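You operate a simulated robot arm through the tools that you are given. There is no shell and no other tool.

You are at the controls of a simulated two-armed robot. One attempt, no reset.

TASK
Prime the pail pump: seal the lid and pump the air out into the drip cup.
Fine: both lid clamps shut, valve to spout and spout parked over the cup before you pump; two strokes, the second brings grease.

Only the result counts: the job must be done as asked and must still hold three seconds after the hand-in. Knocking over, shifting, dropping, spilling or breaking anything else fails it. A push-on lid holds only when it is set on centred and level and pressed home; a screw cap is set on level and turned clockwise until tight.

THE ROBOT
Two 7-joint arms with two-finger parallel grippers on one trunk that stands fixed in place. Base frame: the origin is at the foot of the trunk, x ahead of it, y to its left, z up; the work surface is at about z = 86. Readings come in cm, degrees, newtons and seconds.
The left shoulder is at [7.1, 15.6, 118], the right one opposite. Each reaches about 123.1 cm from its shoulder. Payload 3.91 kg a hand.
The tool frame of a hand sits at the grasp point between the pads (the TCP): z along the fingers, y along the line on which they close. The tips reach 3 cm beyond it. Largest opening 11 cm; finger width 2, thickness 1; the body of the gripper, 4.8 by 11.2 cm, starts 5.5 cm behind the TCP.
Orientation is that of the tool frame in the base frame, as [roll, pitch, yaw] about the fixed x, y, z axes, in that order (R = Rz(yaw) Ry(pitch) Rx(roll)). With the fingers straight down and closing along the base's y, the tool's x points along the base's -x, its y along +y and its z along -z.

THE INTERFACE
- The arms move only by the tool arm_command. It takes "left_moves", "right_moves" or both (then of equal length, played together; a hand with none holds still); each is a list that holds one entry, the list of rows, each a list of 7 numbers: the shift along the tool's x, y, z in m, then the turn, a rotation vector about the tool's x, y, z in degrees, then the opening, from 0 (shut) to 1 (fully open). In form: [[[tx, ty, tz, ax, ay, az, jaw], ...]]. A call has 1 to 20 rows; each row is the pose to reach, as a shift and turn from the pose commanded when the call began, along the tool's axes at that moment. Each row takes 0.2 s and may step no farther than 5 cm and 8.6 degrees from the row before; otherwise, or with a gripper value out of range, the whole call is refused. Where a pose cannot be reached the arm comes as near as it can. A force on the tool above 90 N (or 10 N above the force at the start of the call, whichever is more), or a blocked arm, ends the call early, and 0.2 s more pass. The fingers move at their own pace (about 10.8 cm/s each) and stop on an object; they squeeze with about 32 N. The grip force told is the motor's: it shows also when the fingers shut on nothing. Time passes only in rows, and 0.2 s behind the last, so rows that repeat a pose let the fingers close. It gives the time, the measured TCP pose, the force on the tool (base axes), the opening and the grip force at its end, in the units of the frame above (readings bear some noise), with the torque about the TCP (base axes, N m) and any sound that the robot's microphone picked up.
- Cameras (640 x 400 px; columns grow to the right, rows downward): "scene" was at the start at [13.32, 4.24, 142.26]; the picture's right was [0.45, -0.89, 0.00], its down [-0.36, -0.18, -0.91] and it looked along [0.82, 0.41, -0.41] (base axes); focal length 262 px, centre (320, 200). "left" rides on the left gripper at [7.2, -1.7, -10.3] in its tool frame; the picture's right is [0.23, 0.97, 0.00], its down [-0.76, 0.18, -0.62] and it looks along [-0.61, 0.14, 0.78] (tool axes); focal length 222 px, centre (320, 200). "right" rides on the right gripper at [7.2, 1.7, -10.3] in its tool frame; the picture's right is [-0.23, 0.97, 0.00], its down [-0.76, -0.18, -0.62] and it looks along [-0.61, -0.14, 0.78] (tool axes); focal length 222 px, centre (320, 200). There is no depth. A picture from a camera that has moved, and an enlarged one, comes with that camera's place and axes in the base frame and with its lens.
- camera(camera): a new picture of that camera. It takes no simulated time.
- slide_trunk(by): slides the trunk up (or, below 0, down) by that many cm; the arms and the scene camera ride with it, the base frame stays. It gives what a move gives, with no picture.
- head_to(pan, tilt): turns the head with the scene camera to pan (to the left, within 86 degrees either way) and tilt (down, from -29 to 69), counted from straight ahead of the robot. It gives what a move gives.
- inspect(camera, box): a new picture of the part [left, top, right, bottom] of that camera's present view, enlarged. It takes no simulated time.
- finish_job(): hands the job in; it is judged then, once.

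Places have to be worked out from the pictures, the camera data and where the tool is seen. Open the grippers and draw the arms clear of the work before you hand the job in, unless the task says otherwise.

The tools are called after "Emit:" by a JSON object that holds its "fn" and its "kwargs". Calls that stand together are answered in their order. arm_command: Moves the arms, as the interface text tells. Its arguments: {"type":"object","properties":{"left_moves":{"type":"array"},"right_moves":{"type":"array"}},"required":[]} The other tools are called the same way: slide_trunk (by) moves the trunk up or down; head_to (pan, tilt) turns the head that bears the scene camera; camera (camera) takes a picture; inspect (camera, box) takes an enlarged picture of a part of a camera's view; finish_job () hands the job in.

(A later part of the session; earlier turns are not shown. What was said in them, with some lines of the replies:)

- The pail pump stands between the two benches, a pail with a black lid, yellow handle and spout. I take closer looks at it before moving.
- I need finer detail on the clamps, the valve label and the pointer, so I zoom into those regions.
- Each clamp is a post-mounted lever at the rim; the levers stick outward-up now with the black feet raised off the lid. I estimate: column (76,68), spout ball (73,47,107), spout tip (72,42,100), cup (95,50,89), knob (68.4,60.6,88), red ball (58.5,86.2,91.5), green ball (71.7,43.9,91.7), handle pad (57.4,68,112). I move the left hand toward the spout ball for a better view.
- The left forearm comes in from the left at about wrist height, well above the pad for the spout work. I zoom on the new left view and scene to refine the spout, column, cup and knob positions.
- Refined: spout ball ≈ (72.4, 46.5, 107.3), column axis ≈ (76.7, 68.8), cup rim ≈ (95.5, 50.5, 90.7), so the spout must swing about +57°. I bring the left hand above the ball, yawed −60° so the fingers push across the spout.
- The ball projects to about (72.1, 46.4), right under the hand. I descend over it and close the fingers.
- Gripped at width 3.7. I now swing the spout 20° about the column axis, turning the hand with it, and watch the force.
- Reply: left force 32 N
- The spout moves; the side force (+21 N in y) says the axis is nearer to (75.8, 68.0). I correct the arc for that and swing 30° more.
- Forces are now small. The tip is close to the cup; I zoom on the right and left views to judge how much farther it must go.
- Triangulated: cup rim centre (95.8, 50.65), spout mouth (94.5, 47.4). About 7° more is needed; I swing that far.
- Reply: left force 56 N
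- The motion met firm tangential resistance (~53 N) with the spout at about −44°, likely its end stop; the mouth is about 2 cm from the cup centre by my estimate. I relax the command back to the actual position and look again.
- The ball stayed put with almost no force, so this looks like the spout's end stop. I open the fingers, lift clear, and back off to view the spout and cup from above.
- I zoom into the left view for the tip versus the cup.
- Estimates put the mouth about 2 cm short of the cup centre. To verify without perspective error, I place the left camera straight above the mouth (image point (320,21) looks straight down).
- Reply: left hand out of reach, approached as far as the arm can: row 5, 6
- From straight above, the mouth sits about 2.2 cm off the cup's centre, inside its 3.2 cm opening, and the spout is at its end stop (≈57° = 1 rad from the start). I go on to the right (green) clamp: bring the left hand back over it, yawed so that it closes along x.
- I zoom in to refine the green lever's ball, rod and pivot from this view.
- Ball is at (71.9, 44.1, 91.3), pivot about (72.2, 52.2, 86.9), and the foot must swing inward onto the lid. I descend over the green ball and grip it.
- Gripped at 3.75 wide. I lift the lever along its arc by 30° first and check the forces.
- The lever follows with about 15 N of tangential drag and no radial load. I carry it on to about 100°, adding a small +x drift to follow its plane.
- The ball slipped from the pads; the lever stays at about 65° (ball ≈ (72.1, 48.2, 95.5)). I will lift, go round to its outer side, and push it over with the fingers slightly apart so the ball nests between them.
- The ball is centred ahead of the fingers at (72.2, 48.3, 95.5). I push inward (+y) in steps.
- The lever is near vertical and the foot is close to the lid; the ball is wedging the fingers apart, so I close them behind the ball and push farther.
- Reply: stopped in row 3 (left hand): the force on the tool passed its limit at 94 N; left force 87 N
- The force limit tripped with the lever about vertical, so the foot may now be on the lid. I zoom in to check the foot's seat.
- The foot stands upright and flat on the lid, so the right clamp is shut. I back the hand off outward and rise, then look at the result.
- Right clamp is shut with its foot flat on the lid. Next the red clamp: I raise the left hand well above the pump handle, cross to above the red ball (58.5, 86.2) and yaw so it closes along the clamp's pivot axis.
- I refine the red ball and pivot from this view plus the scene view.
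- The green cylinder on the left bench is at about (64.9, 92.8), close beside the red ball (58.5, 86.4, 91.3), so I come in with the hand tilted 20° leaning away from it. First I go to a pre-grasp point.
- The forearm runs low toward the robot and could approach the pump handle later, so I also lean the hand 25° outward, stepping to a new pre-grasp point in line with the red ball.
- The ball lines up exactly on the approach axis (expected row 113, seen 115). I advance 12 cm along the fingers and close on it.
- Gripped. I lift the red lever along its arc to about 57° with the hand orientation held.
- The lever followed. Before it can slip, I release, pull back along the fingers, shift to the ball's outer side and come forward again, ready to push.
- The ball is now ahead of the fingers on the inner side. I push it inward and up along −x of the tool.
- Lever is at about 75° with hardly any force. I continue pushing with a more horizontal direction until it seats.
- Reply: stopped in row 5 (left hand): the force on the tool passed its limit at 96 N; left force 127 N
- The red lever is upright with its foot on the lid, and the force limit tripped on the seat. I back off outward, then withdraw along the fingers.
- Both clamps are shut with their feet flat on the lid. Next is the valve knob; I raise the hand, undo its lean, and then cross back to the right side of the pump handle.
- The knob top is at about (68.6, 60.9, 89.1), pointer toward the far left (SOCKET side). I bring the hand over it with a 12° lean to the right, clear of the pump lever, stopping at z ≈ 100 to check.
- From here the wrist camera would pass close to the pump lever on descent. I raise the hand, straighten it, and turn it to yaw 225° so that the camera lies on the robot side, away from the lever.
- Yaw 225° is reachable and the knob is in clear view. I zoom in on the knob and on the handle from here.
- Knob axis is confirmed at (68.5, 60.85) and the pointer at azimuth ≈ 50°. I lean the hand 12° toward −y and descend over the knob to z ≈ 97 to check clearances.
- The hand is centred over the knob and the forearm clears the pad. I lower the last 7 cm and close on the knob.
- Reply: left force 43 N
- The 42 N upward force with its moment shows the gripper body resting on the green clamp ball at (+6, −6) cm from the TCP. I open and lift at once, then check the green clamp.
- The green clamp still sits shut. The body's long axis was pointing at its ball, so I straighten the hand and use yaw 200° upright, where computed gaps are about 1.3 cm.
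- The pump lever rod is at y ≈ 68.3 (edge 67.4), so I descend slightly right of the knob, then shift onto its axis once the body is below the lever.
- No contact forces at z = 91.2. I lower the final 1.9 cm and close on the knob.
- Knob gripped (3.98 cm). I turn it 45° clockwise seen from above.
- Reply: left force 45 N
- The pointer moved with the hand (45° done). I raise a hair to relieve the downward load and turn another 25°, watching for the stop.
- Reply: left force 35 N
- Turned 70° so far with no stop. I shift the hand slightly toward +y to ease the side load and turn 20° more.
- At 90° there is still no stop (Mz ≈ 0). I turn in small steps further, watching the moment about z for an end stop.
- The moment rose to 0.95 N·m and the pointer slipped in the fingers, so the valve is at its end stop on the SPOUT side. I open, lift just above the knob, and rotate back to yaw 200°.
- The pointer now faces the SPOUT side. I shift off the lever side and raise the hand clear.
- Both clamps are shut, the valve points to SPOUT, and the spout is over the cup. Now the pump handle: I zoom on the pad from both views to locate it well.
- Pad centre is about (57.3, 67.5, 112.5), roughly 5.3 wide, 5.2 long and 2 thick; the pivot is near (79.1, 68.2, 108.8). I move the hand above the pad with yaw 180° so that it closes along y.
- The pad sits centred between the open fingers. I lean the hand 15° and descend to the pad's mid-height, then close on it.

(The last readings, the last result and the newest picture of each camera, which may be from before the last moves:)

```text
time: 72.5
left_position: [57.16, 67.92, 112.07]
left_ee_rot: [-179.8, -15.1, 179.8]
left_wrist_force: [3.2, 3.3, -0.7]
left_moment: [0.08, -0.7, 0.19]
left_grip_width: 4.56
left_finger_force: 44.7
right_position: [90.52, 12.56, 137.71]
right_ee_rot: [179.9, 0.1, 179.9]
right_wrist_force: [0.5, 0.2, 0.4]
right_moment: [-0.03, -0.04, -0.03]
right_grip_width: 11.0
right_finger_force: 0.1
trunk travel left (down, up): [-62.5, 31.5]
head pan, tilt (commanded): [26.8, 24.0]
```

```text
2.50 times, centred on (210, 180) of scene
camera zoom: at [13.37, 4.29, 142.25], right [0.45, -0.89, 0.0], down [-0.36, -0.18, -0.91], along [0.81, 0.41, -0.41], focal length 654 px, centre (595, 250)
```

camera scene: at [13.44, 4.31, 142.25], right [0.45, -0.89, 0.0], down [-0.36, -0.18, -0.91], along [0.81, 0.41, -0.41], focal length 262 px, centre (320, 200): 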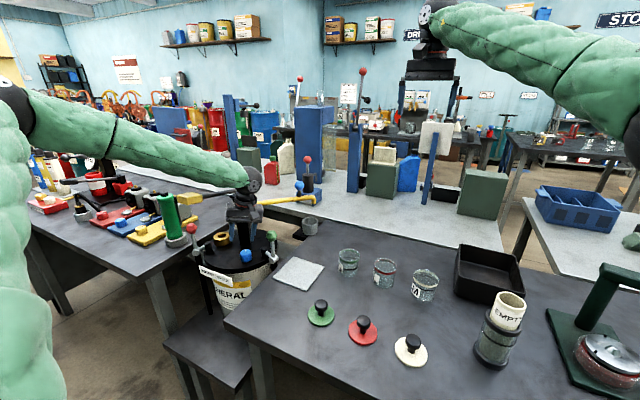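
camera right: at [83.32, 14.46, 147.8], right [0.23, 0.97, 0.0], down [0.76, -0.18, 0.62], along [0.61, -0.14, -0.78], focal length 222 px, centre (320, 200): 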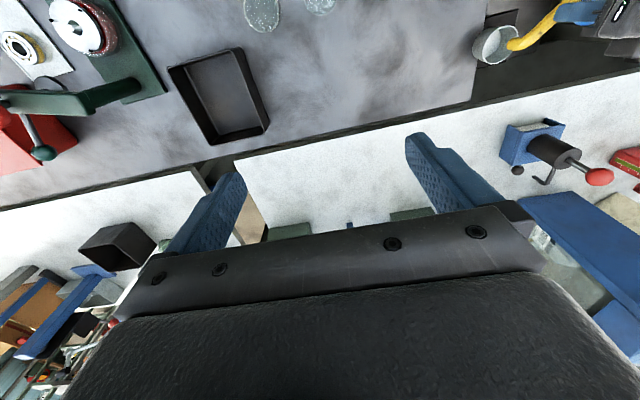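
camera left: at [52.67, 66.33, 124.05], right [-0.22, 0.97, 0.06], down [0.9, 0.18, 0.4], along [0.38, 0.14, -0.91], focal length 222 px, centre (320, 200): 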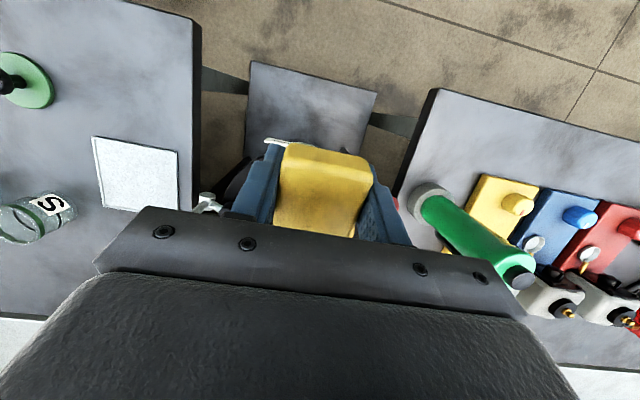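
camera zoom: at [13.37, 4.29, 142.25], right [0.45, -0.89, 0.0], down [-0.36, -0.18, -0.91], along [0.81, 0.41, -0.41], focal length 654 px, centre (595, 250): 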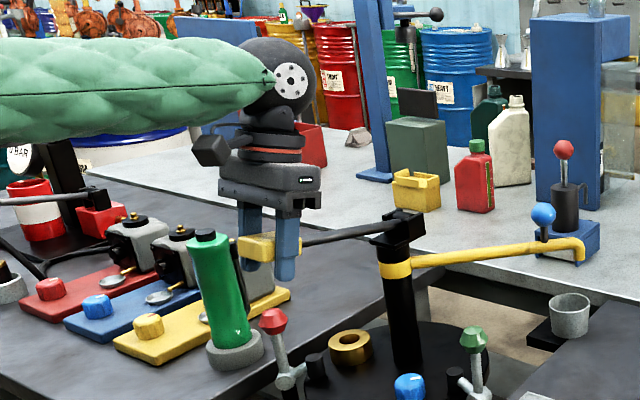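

Pad gripped (4.6 cm) with no load. I start the first down-stroke, following the lever's arc about the pivot and turning the hand with it, to 20° first.

Emit:
{"fn": "arm_command", "kwargs": {"left_moves": [[[-0.0015, 0, 0.0096, 0, -2.5, 0, 0], [-0.0031, 0, 0.0192, 0, -5, 0, 0], [-0.0054, 0, 0.0285, 0, -7.5, 0, 0], [-0.0078, 0, 0.0379, 0, -10, 0, 0], [-0.0109, 0, 0.0471, 0, -12.5, 0, 0], [-0.014, 0, 0.0562, 0, -15, 0, 0], [-0.018, 0, 0.0651, 0, -17.5, 0, 0], [-0.022, 0, 0.0739, 0, -20, 0, 0]]]}}

Emit:
{"fn": "inspect", "kwargs": {"camera": "scene", "box": [120, 100, 340, 260]}}

```text
time: 74.2
left_position: [56.86, 67.96, 104.75]
left_ee_rot: [-180.0, 5.0, -180.0]
left_wrist_force: [-21.7, 2.2, -2.6]
left_moment: [0.54, 0.83, 0.23]
left_grip_width: 4.61
left_finger_force: 44.8
right_position: [90.24, 12.46, 137.83]
right_ee_rot: [-180.0, 0.1, 179.9]
right_wrist_force: [-0.1, 0.1, -1.6]
right_moment: [0.03, 0.03, 0.02]
right_grip_width: 11.0
right_finger_force: 0.1
trunk travel left (down, up): [-62.5, 31.5]
head pan, tilt (commanded): [26.8, 24.0]
```

```text
2.50 times, centred on (230, 180) of scene
camera zoom: at [13.12, 4.29, 142.27], right [0.45, -0.89, 0.0], down [-0.36, -0.18, -0.91], along [0.82, 0.41, -0.41], focal length 654 px, centre (545, 250)
```

zoom: 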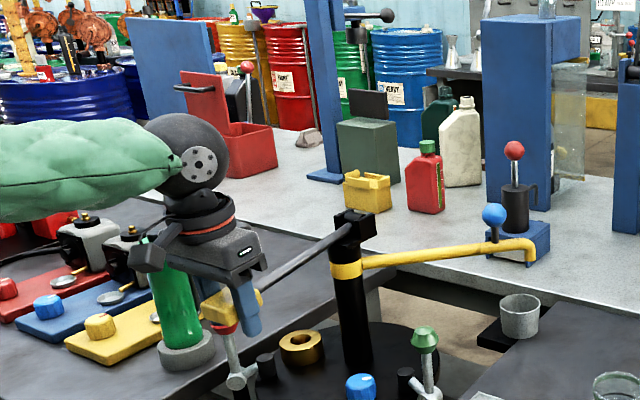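

The lever moves freely; the x force says the pivot is nearer z = 107.5, so I correct the arc and continue the down-stroke, feeling for the bottom stop.

Emit:
{"fn": "arm_command", "kwargs": {"left_moves": [[[0.0038, 0, 0.0071, 0, -2.9, 0, 0], [0.0026, 0, 0.0188, 0, -5.9, 0, 0], [0.0005, 0, 0.0303, 0, -8.9, 0, 0], [-0.002, 0, 0.0417, 0, -11.9, 0, 0], [-0.0051, 0, 0.053, 0, -14.9, 0, 0]]]}}

Emit:
{"fn": "inspect", "kwargs": {"camera": "scene", "box": [120, 130, 340, 270]}}

Emit:
{"fn": "camera", "kwargs": {"camera": "left"}}

```text
time: 75.5
left_position: [57.95, 68.05, 100.1]
left_ee_rot: [179.9, 20.4, -180.0]
left_wrist_force: [-10.1, 34.3, 64.0]
left_moment: [-1.62, 2.59, -0.78]
left_grip_width: 4.58
left_finger_force: 45.2
right_position: [90.0, 12.32, 137.96]
right_ee_rot: [179.9, 0.2, 179.8]
right_wrist_force: [0.2, 0.5, 0.4]
right_moment: [0.03, -0.02, -0.02]
right_grip_width: 11.0
right_finger_force: 0.0
trunk travel left (down, up): [-62.5, 31.5]
head pan, tilt (commanded): [26.8, 24.0]
```

```text
2.86 times, centred on (230, 200) of scene
camera zoom: at [12.84, 4.09, 142.38], right [0.45, -0.89, 0.0], down [-0.36, -0.18, -0.91], along [0.82, 0.41, -0.4], focal length 747 px, centre (577, 200)
```

zoom: 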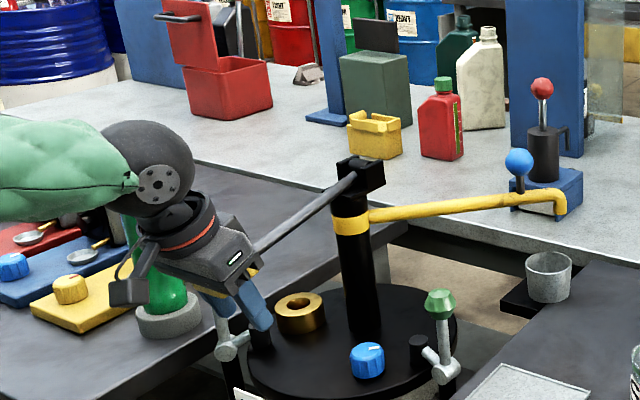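

```text
taken
camera left: at [47.39, 66.29, 107.26], right [-0.21, 0.97, -0.08], down [0.5, 0.18, 0.85], along [0.84, 0.14, -0.52], focal length 222 px, centre (320, 200)
```

left: 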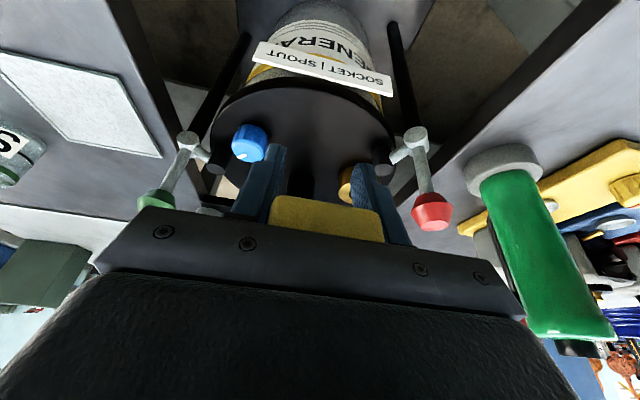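

The lever stalled at about −19° with 64 N upward on the hand, so the bottom stop is reached. I now take the lever back up along the arc to the top.

Emit:
{"fn": "arm_command", "kwargs": {"left_moves": [[[0.0001, 0, -0.0117, 0, 3, 0, 0], [-0.0007, 0, -0.0273, 0, 7, 0, 0], [-0.0026, 0, -0.0428, 0, 11, 0, 0], [-0.0056, 0, -0.0581, 0, 15, 0, 0], [-0.0096, 0, -0.0732, 0, 19, 0, 0], [-0.0146, 0, -0.0879, 0, 23, 0, 0], [-0.0207, 0, -0.1023, 0, 27, 0, 0], [-0.0278, 0, -0.1162, 0, 31, 0, 0], [-0.0338, 0, -0.1263, 0, 34, 0, 0], [-0.0338, 0, -0.1263, 0, 34, 0, 0]]]}}

Emit:
{"fn": "inspect", "kwargs": {"camera": "scene", "box": [120, 100, 340, 260]}}

Emit:
{"fn": "inspect", "kwargs": {"camera": "right", "box": [440, 0, 600, 100]}}

```text
time: 77.4
left_position: [54.51, 68.04, 101.56]
left_ee_rot: [-179.9, -22.1, -179.7]
left_wrist_force: [19.8, -14.5, 42.6]
left_moment: [0.87, -1.32, -0.72]
left_grip_width: 4.59
left_finger_force: 45.1
left hand out of reach, approached as far as the arm can: row 8, 9
right_position: [90.49, 12.33, 137.52]
right_ee_rot: [-180.0, -0.1, -179.9]
right_wrist_force: [-0.7, 1.1, -0.5]
right_moment: [-0.06, 0.01, 0.03]
right_grip_width: 11.01
right_finger_force: 0.0
trunk travel left (down, up): [-62.5, 31.5]
head pan, tilt (commanded): [26.8, 24.0]
stopped in row 9 (left hand): the force on the tool passed its limit at 178 N (the readings are from after the stop); the commanded pose is now the measured one
```

```text
2.50 times, centred on (230, 180) of scene
camera zoom: at [13.43, 3.93, 142.27], right [0.45, -0.89, 0.0], down [-0.36, -0.18, -0.91], along [0.82, 0.41, -0.41], focal length 654 px, centre (545, 250)
```

zoom: 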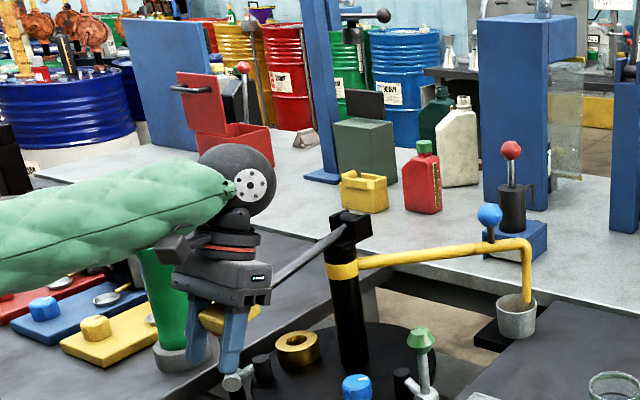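

```text
4.00 times, centred on (520, 50) of right
camera zoom: at [83.25, 14.03, 147.77], right [0.23, 0.97, 0.0], down [0.76, -0.18, 0.62], along [0.6, -0.14, -0.78], focal length 888 px, centre (-480, 800)
```

zoom: 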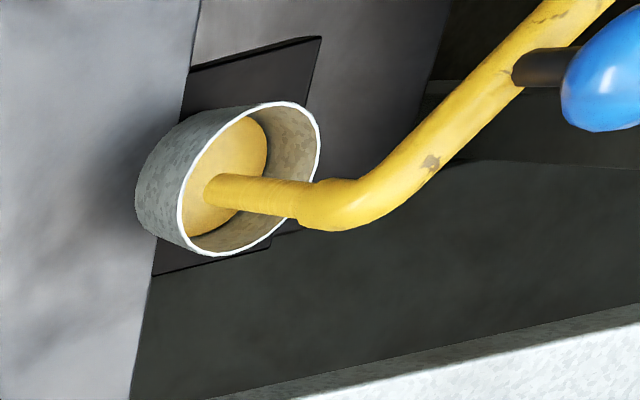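

Unexpectedly the arm ran out of reach near the top and came back down, which acted as a second stroke: grease is now flowing from the spout into the cup. I check the whole scene before doing anything else.

Emit:
{"fn": "camera", "kwargs": {"camera": "scene"}}

Emit:
{"fn": "inspect", "kwargs": {"camera": "scene", "box": [255, 180, 335, 240]}}

Emit:
{"fn": "inspect", "kwargs": {"camera": "scene", "box": [150, 190, 270, 275]}}

Emit:
{"fn": "camera", "kwargs": {"camera": "left"}}

```text
taken
camera scene: at [13.43, 3.93, 142.27], right [0.45, -0.89, 0.0], down [-0.36, -0.18, -0.91], along [0.82, 0.41, -0.41], focal length 262 px, centre (320, 200)
```

scene: 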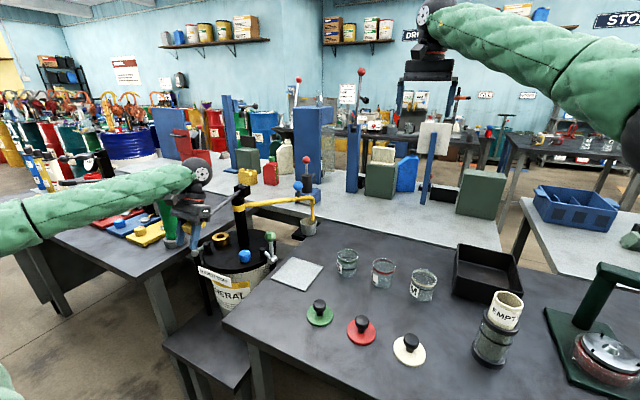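

```text
6.67 times, centred on (295, 210) of scene
camera zoom: at [13.43, 3.93, 142.27], right [0.45, -0.89, 0.0], down [-0.36, -0.18, -0.91], along [0.82, 0.41, -0.41], focal length 1744 px, centre (487, 133)
```

zoom: 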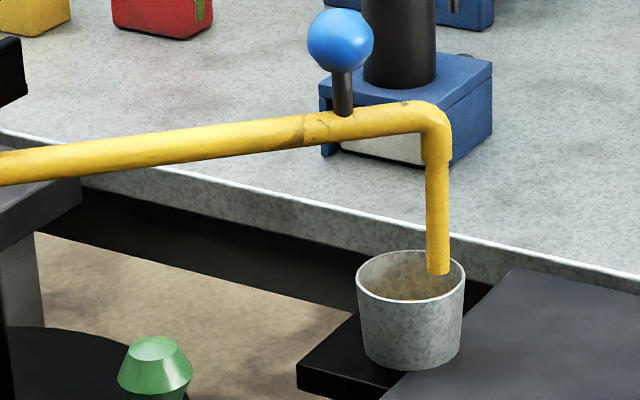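

```text
4.71 times, centred on (210, 232) of scene
camera zoom: at [13.43, 3.93, 142.27], right [0.45, -0.89, 0.0], down [-0.36, -0.18, -0.91], along [0.82, 0.41, -0.41], focal length 1231 px, centre (838, 47)
```

zoom: 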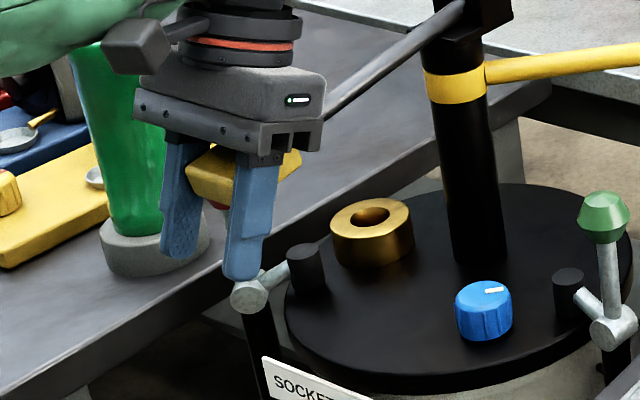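

```text
taken
camera left: at [51.54, 66.32, 113.88], right [-0.22, 0.97, 0.08], down [0.94, 0.18, 0.29], along [0.27, 0.14, -0.95], focal length 222 px, centre (320, 200)
```

left: 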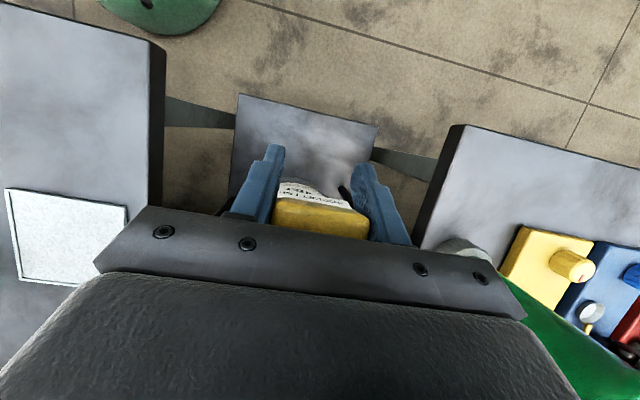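

The stream lands inside the cup. The lever appears partway (about −10°) with ~43 N resisting; I hold still briefly to see whether the stream goes on and what forces remain.

Emit:
{"fn": "arm_command", "kwargs": {"left_moves": [[[0, 0, 0, 0, 0, 0, 0], [0, 0, 0, 0, 0, 0, 0]]]}}

Emit:
{"fn": "inspect", "kwargs": {"camera": "scene", "box": [150, 170, 335, 275]}}

Emit:
{"fn": "inspect", "kwargs": {"camera": "right", "box": [440, 0, 600, 100]}}

```text
time: 78.0
left_position: [54.39, 67.97, 101.62]
left_ee_rot: [-179.9, -22.3, -179.5]
left_wrist_force: [44.0, -5.8, 57.4]
left_moment: [-0.11, -2.65, -0.82]
left_grip_width: 4.59
left_finger_force: 44.9
right_position: [90.47, 12.09, 137.49]
right_ee_rot: [179.8, 0.0, 179.9]
right_wrist_force: [-0.3, 0.1, 0.0]
right_moment: [-0.03, 0.01, 0.03]
right_grip_width: 10.99
right_finger_force: 0.1
trunk travel left (down, up): [-62.5, 31.5]
head pan, tilt (commanded): [26.8, 24.0]
```

```text
3.46 times, centred on (242, 222) of scene
camera zoom: at [13.42, 3.73, 142.31], right [0.45, -0.89, 0.0], down [-0.36, -0.18, -0.91], along [0.82, 0.41, -0.41], focal length 905 px, centre (588, 122)
```

zoom: 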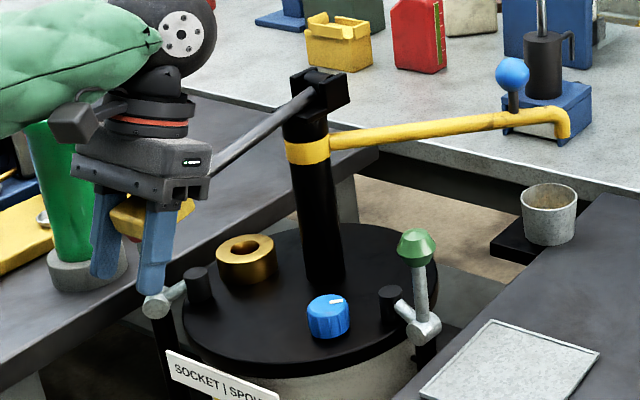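

```text
4.00 times, centred on (520, 50) of right
camera zoom: at [83.29, 13.79, 147.88], right [0.23, 0.97, 0.0], down [0.76, -0.18, 0.62], along [0.61, -0.14, -0.78], focal length 888 px, centre (-480, 800)
```

zoom: 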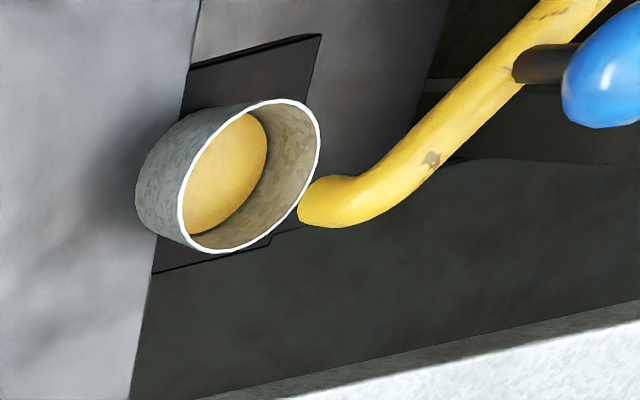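

The stream has stopped and the cup now holds a layer of grease: the second stroke delivered. The hand is twisted against the pad, so I relieve that strain gently before letting go.

Emit:
{"fn": "arm_command", "kwargs": {"left_moves": [[[-0.0005, 0, -0.0025, 0, -4, 0, 0], [-0.001, 0, -0.005, 0, -8, 0, 0], [-0.001, 0, -0.005, 0, -12, 0, 0]]]}}

Emit:
{"fn": "inspect", "kwargs": {"camera": "scene", "box": [130, 130, 290, 275]}}

```text
time: 78.8
left_position: [54.48, 67.95, 101.38]
left_ee_rot: [-179.9, -10.6, -179.7]
left_wrist_force: [7.3, -30.4, 1.0]
left_moment: [1.47, 1.48, -0.44]
left_grip_width: 4.58
left_finger_force: 45.2
right_position: [90.56, 12.27, 137.45]
right_ee_rot: [179.9, -0.1, 179.9]
right_wrist_force: [0.3, -0.3, 0.4]
right_moment: [0.0, -0.01, 0.0]
right_grip_width: 11.03
right_finger_force: 0.0
trunk travel left (down, up): [-62.5, 31.5]
head pan, tilt (commanded): [26.8, 24.0]
```

```text
2.76 times, centred on (210, 202) of scene
camera zoom: at [13.32, 3.92, 142.22], right [0.45, -0.89, 0.0], down [-0.36, -0.18, -0.91], along [0.82, 0.41, -0.41], focal length 722 px, centre (623, 193)
```

zoom: 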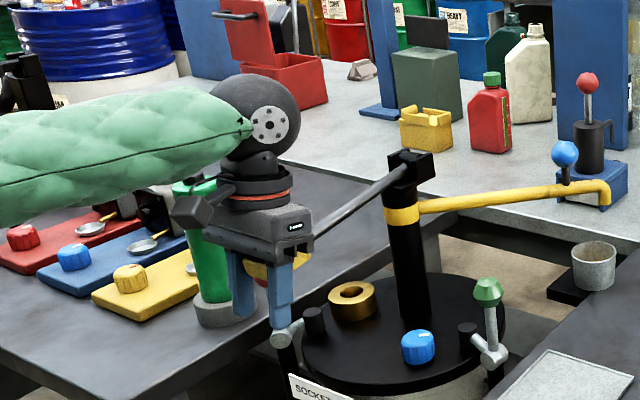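

Forces are now small. I open the fingers to let the pad go and see if the lever stays put.

Emit:
{"fn": "arm_command", "kwargs": {"left_moves": [[[0, 0, 0, 0, 0, 0, 0.5], [0, 0, 0, 0, 0, 0, 0.75], [0, 0, 0, 0, 0, 0, 0.75], [0, 0, 0, 0, 0, 0, 0.75]]]}}

Emit:
{"fn": "inspect", "kwargs": {"camera": "scene", "box": [130, 130, 290, 275]}}

Emit:
{"fn": "camera", "kwargs": {"camera": "left"}}

```text
time: 79.8
left_position: [54.53, 68.28, 101.4]
left_ee_rot: [-179.8, -10.6, -179.6]
left_wrist_force: [2.9, 0.5, 5.4]
left_moment: [0.08, -0.12, -0.05]
left_grip_width: 8.26
left_finger_force: 0.1
right_position: [90.48, 12.6, 137.47]
right_ee_rot: [-180.0, -0.1, 179.9]
right_wrist_force: [0.1, -0.3, 0.8]
right_moment: [-0.01, -0.01, -0.03]
right_grip_width: 11.0
right_finger_force: 0.1
trunk travel left (down, up): [-62.5, 31.5]
head pan, tilt (commanded): [26.8, 24.0]
```

```text
2.76 times, centred on (210, 202) of scene
camera zoom: at [13.33, 4.2, 142.26], right [0.45, -0.89, 0.0], down [-0.36, -0.18, -0.91], along [0.82, 0.41, -0.41], focal length 722 px, centre (623, 193)
```

zoom: 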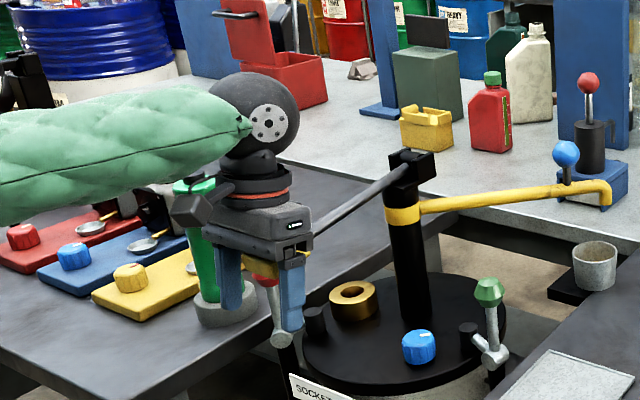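

```text
taken
camera left: at [49.22, 66.6, 113.01], right [-0.23, 0.97, 0.04], down [0.86, 0.19, 0.47], along [0.45, 0.14, -0.88], focal length 222 px, centre (320, 200)
```

left: 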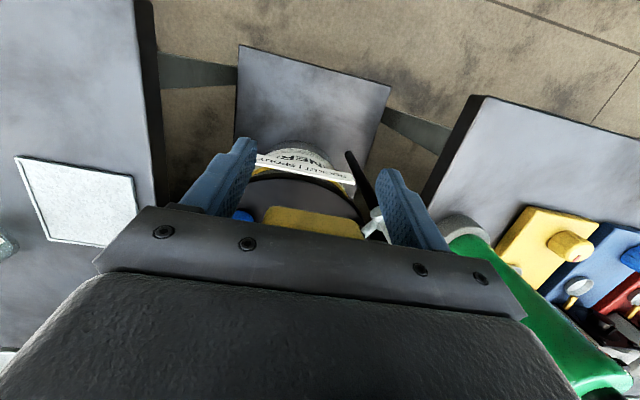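

The lever holds its place with the fingers open. I draw the hand back toward the robot (−x), clear of the pad, and then straight up.

Emit:
{"fn": "arm_command", "kwargs": {"left_moves": [[[0.0172, 0, 0.0032, 0, 0, 0, 0.75], [0.0344, 0, 0.0064, 0, 0, 0, 0.75], [0.0688, 0, 0.0129, 0, 0, 0, 0.75], [0.0762, 0, -0.0264, 0, 0, 0, 0.75], [0.0844, 0, -0.0706, 0, 0, 0, 0.75], [0.0927, 0, -0.1149, 0, 0, 0, 0.75], [0.101, 0, -0.1591, 0, 0, 0, 0.75], [0.1093, 0, -0.2033, 0, 0, 0, 0.75]]]}}

Emit:
{"fn": "camera", "kwargs": {"camera": "left"}}

Emit:
{"fn": "inspect", "kwargs": {"camera": "scene", "box": [150, 150, 340, 280]}}

Emit:
{"fn": "inspect", "kwargs": {"camera": "right", "box": [440, 0, 600, 100]}}

```text
time: 81.6
left_position: [47.8, 68.49, 123.43]
left_ee_rot: [-179.8, -10.6, -179.6]
left_wrist_force: [-0.3, -0.3, 0.6]
left_moment: [0.02, -0.01, 0.0]
left_grip_width: 8.22
left_finger_force: 0.1
right_position: [90.47, 12.63, 137.55]
right_ee_rot: [-180.0, -0.1, 179.9]
right_wrist_force: [1.4, -0.2, 0.6]
right_moment: [0.01, 0.01, 0.02]
right_grip_width: 10.97
right_finger_force: 0.0
trunk travel left (down, up): [-62.5, 31.5]
head pan, tilt (commanded): [26.8, 24.0]
```

```text
taken
camera left: at [42.43, 66.7, 134.97], right [-0.23, 0.97, 0.04], down [0.86, 0.19, 0.47], along [0.45, 0.14, -0.88], focal length 222 px, centre (320, 200)
```

left: 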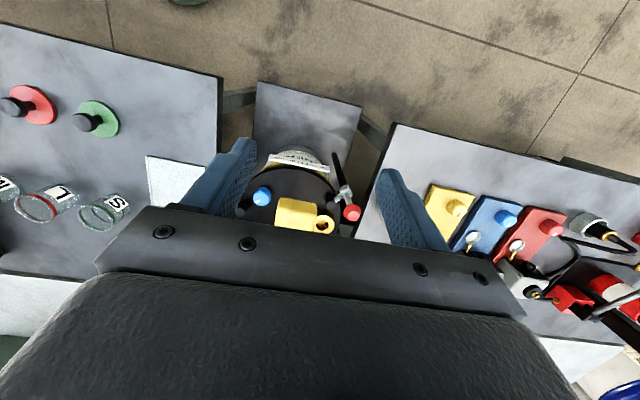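

```text
3.08 times, centred on (245, 215) of scene
camera zoom: at [13.3, 4.18, 142.26], right [0.45, -0.89, 0.0], down [-0.36, -0.18, -0.91], along [0.82, 0.41, -0.41], focal length 805 px, centre (551, 154)
```

zoom: 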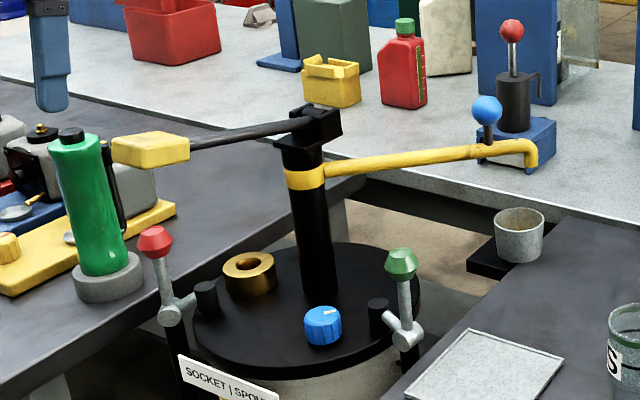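

```text
4.00 times, centred on (520, 50) of right
camera zoom: at [83.2, 14.19, 147.84], right [0.23, 0.97, 0.0], down [0.76, -0.18, 0.62], along [0.61, -0.14, -0.78], focal length 888 px, centre (-480, 800)
```

zoom: 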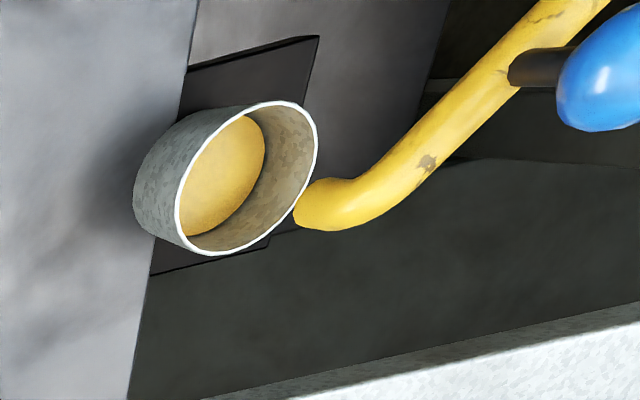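

The lever has returned to the top by itself, the cup holds grease, the spout, valve and clamps look unchanged. I move the left arm well clear with the gripper open and take final close looks.

Emit:
{"fn": "arm_command", "kwargs": {"left_moves": [[[0.0201, 0, -0.0395, 0, -2.7, 0, 0.9], [0.0402, 0, -0.079, 0, -5.4, 0, 1], [0.0603, 0, -0.1184, 0, -8, 0, 1], [0.0804, 0, -0.1579, 0, -10.6, 0, 1], [0.0804, 0, -0.1579, 0, -10.6, 0, 1]]]}}

Emit:
{"fn": "camera", "kwargs": {"camera": "scene"}}

Emit:
{"fn": "inspect", "kwargs": {"camera": "scene", "box": [180, 200, 300, 275]}}

Emit:
{"fn": "inspect", "kwargs": {"camera": "scene", "box": [255, 180, 335, 240]}}

Emit:
{"fn": "camera", "kwargs": {"camera": "left"}}

```text
time: 82.8
left_position: [42.55, 68.23, 140.48]
left_ee_rot: [-179.8, -0.1, -179.7]
left_wrist_force: [-0.1, 0.2, -0.4]
left_moment: [-0.01, -0.02, 0.01]
left_grip_width: 10.98
left_finger_force: 0.1
right_position: [90.57, 12.65, 137.54]
right_ee_rot: [-180.0, -0.1, 179.9]
right_wrist_force: [1.2, 0.0, 0.0]
right_moment: [-0.03, 0.03, 0.0]
right_grip_width: 11.02
right_finger_force: 0.1
trunk travel left (down, up): [-62.5, 31.5]
head pan, tilt (commanded): [26.8, 24.0]
```

```text
taken
camera scene: at [13.42, 4.3, 142.24], right [0.45, -0.89, 0.0], down [-0.36, -0.18, -0.91], along [0.81, 0.41, -0.41], focal length 262 px, centre (320, 200)
```

scene: 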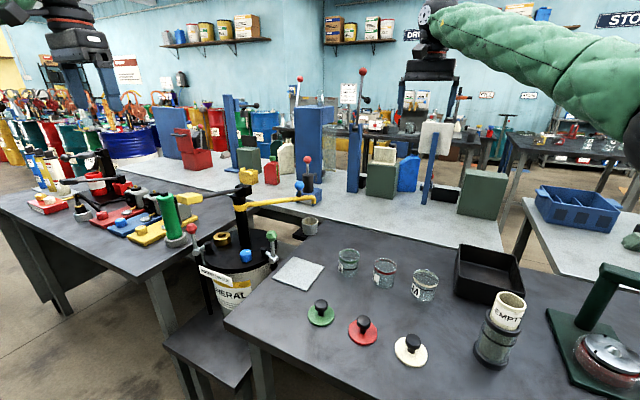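

```text
5.33 times, centred on (240, 238) of scene
camera zoom: at [13.42, 4.3, 142.24], right [0.45, -0.89, 0.0], down [-0.36, -0.18, -0.91], along [0.81, 0.41, -0.41], focal length 1395 px, centre (747, 0)
```

zoom: 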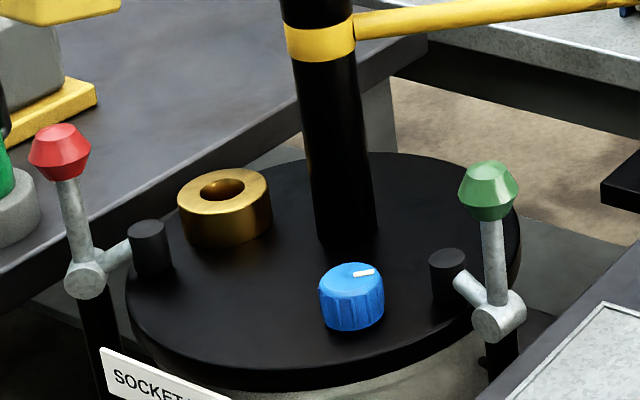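

```text
6.67 times, centred on (295, 210) of scene
camera zoom: at [13.42, 4.3, 142.24], right [0.45, -0.89, 0.0], down [-0.36, -0.18, -0.91], along [0.81, 0.41, -0.41], focal length 1744 px, centre (487, 133)
```

zoom: 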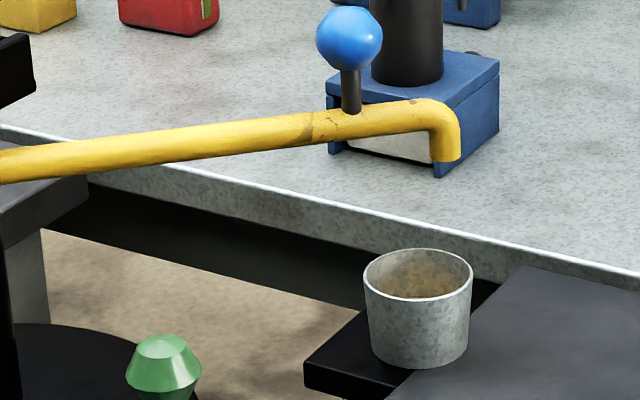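

```text
taken
camera left: at [35.23, 66.59, 150.89], right [-0.23, 0.97, 0.0], down [0.76, 0.19, 0.62], along [0.61, 0.14, -0.78], focal length 222 px, centre (320, 200)
```

left: 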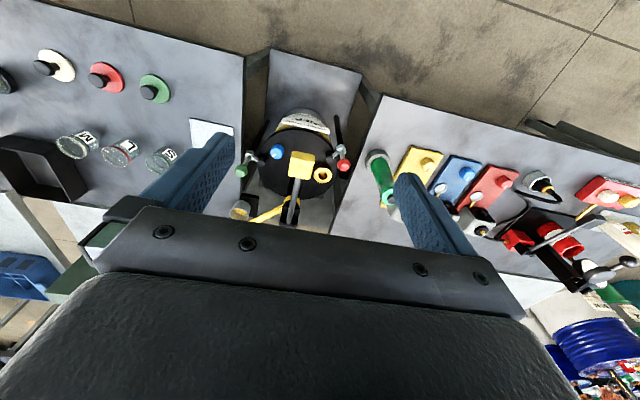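

Both clamps are shut, the valve points to SPOUT and the spout is over the cup. The cup holds grease from the second stroke, the handle is back up, nothing else moved, and both arms are clear with open grippers. I hand the job in.

Emit:
{"fn": "finish_job", "kwargs": {}}

```text
The job is handed in.
```

I handed the job in. The pump is primed, and the grease from the second stroke is in the drip cup. I don't have the judge's result.

- **Lid:** both clamps are shut, with their feet flat on the lid.
- **Valve:** the knob is turned to its end stop on the SPOUT side, about 90° clockwise.
- **Spout:** it is swung to its end stop over the cup. The mouth sits about 2 cm off the cup's centre but inside the rim, and I saw the grease stream land in the cup.
- **Strokes:** the first stroke was a controlled down and up. The second was not as I planned. Near the top the arm ran out of reach, dropped back and pushed the lever down with a force spike of 178 N. Grease came out on that push, so I treated it as the second stroke and did no more.
- **Handle:** it returned to the top once I let go.

One other contact: the gripper body rested on the green clamp's ball at about 42 N while I was reaching for the valve. I lifted off at once, and the clamp stayed shut.

I saw nothing else moved or spilled in the final pictures. Both arms are clear with their grippers open.
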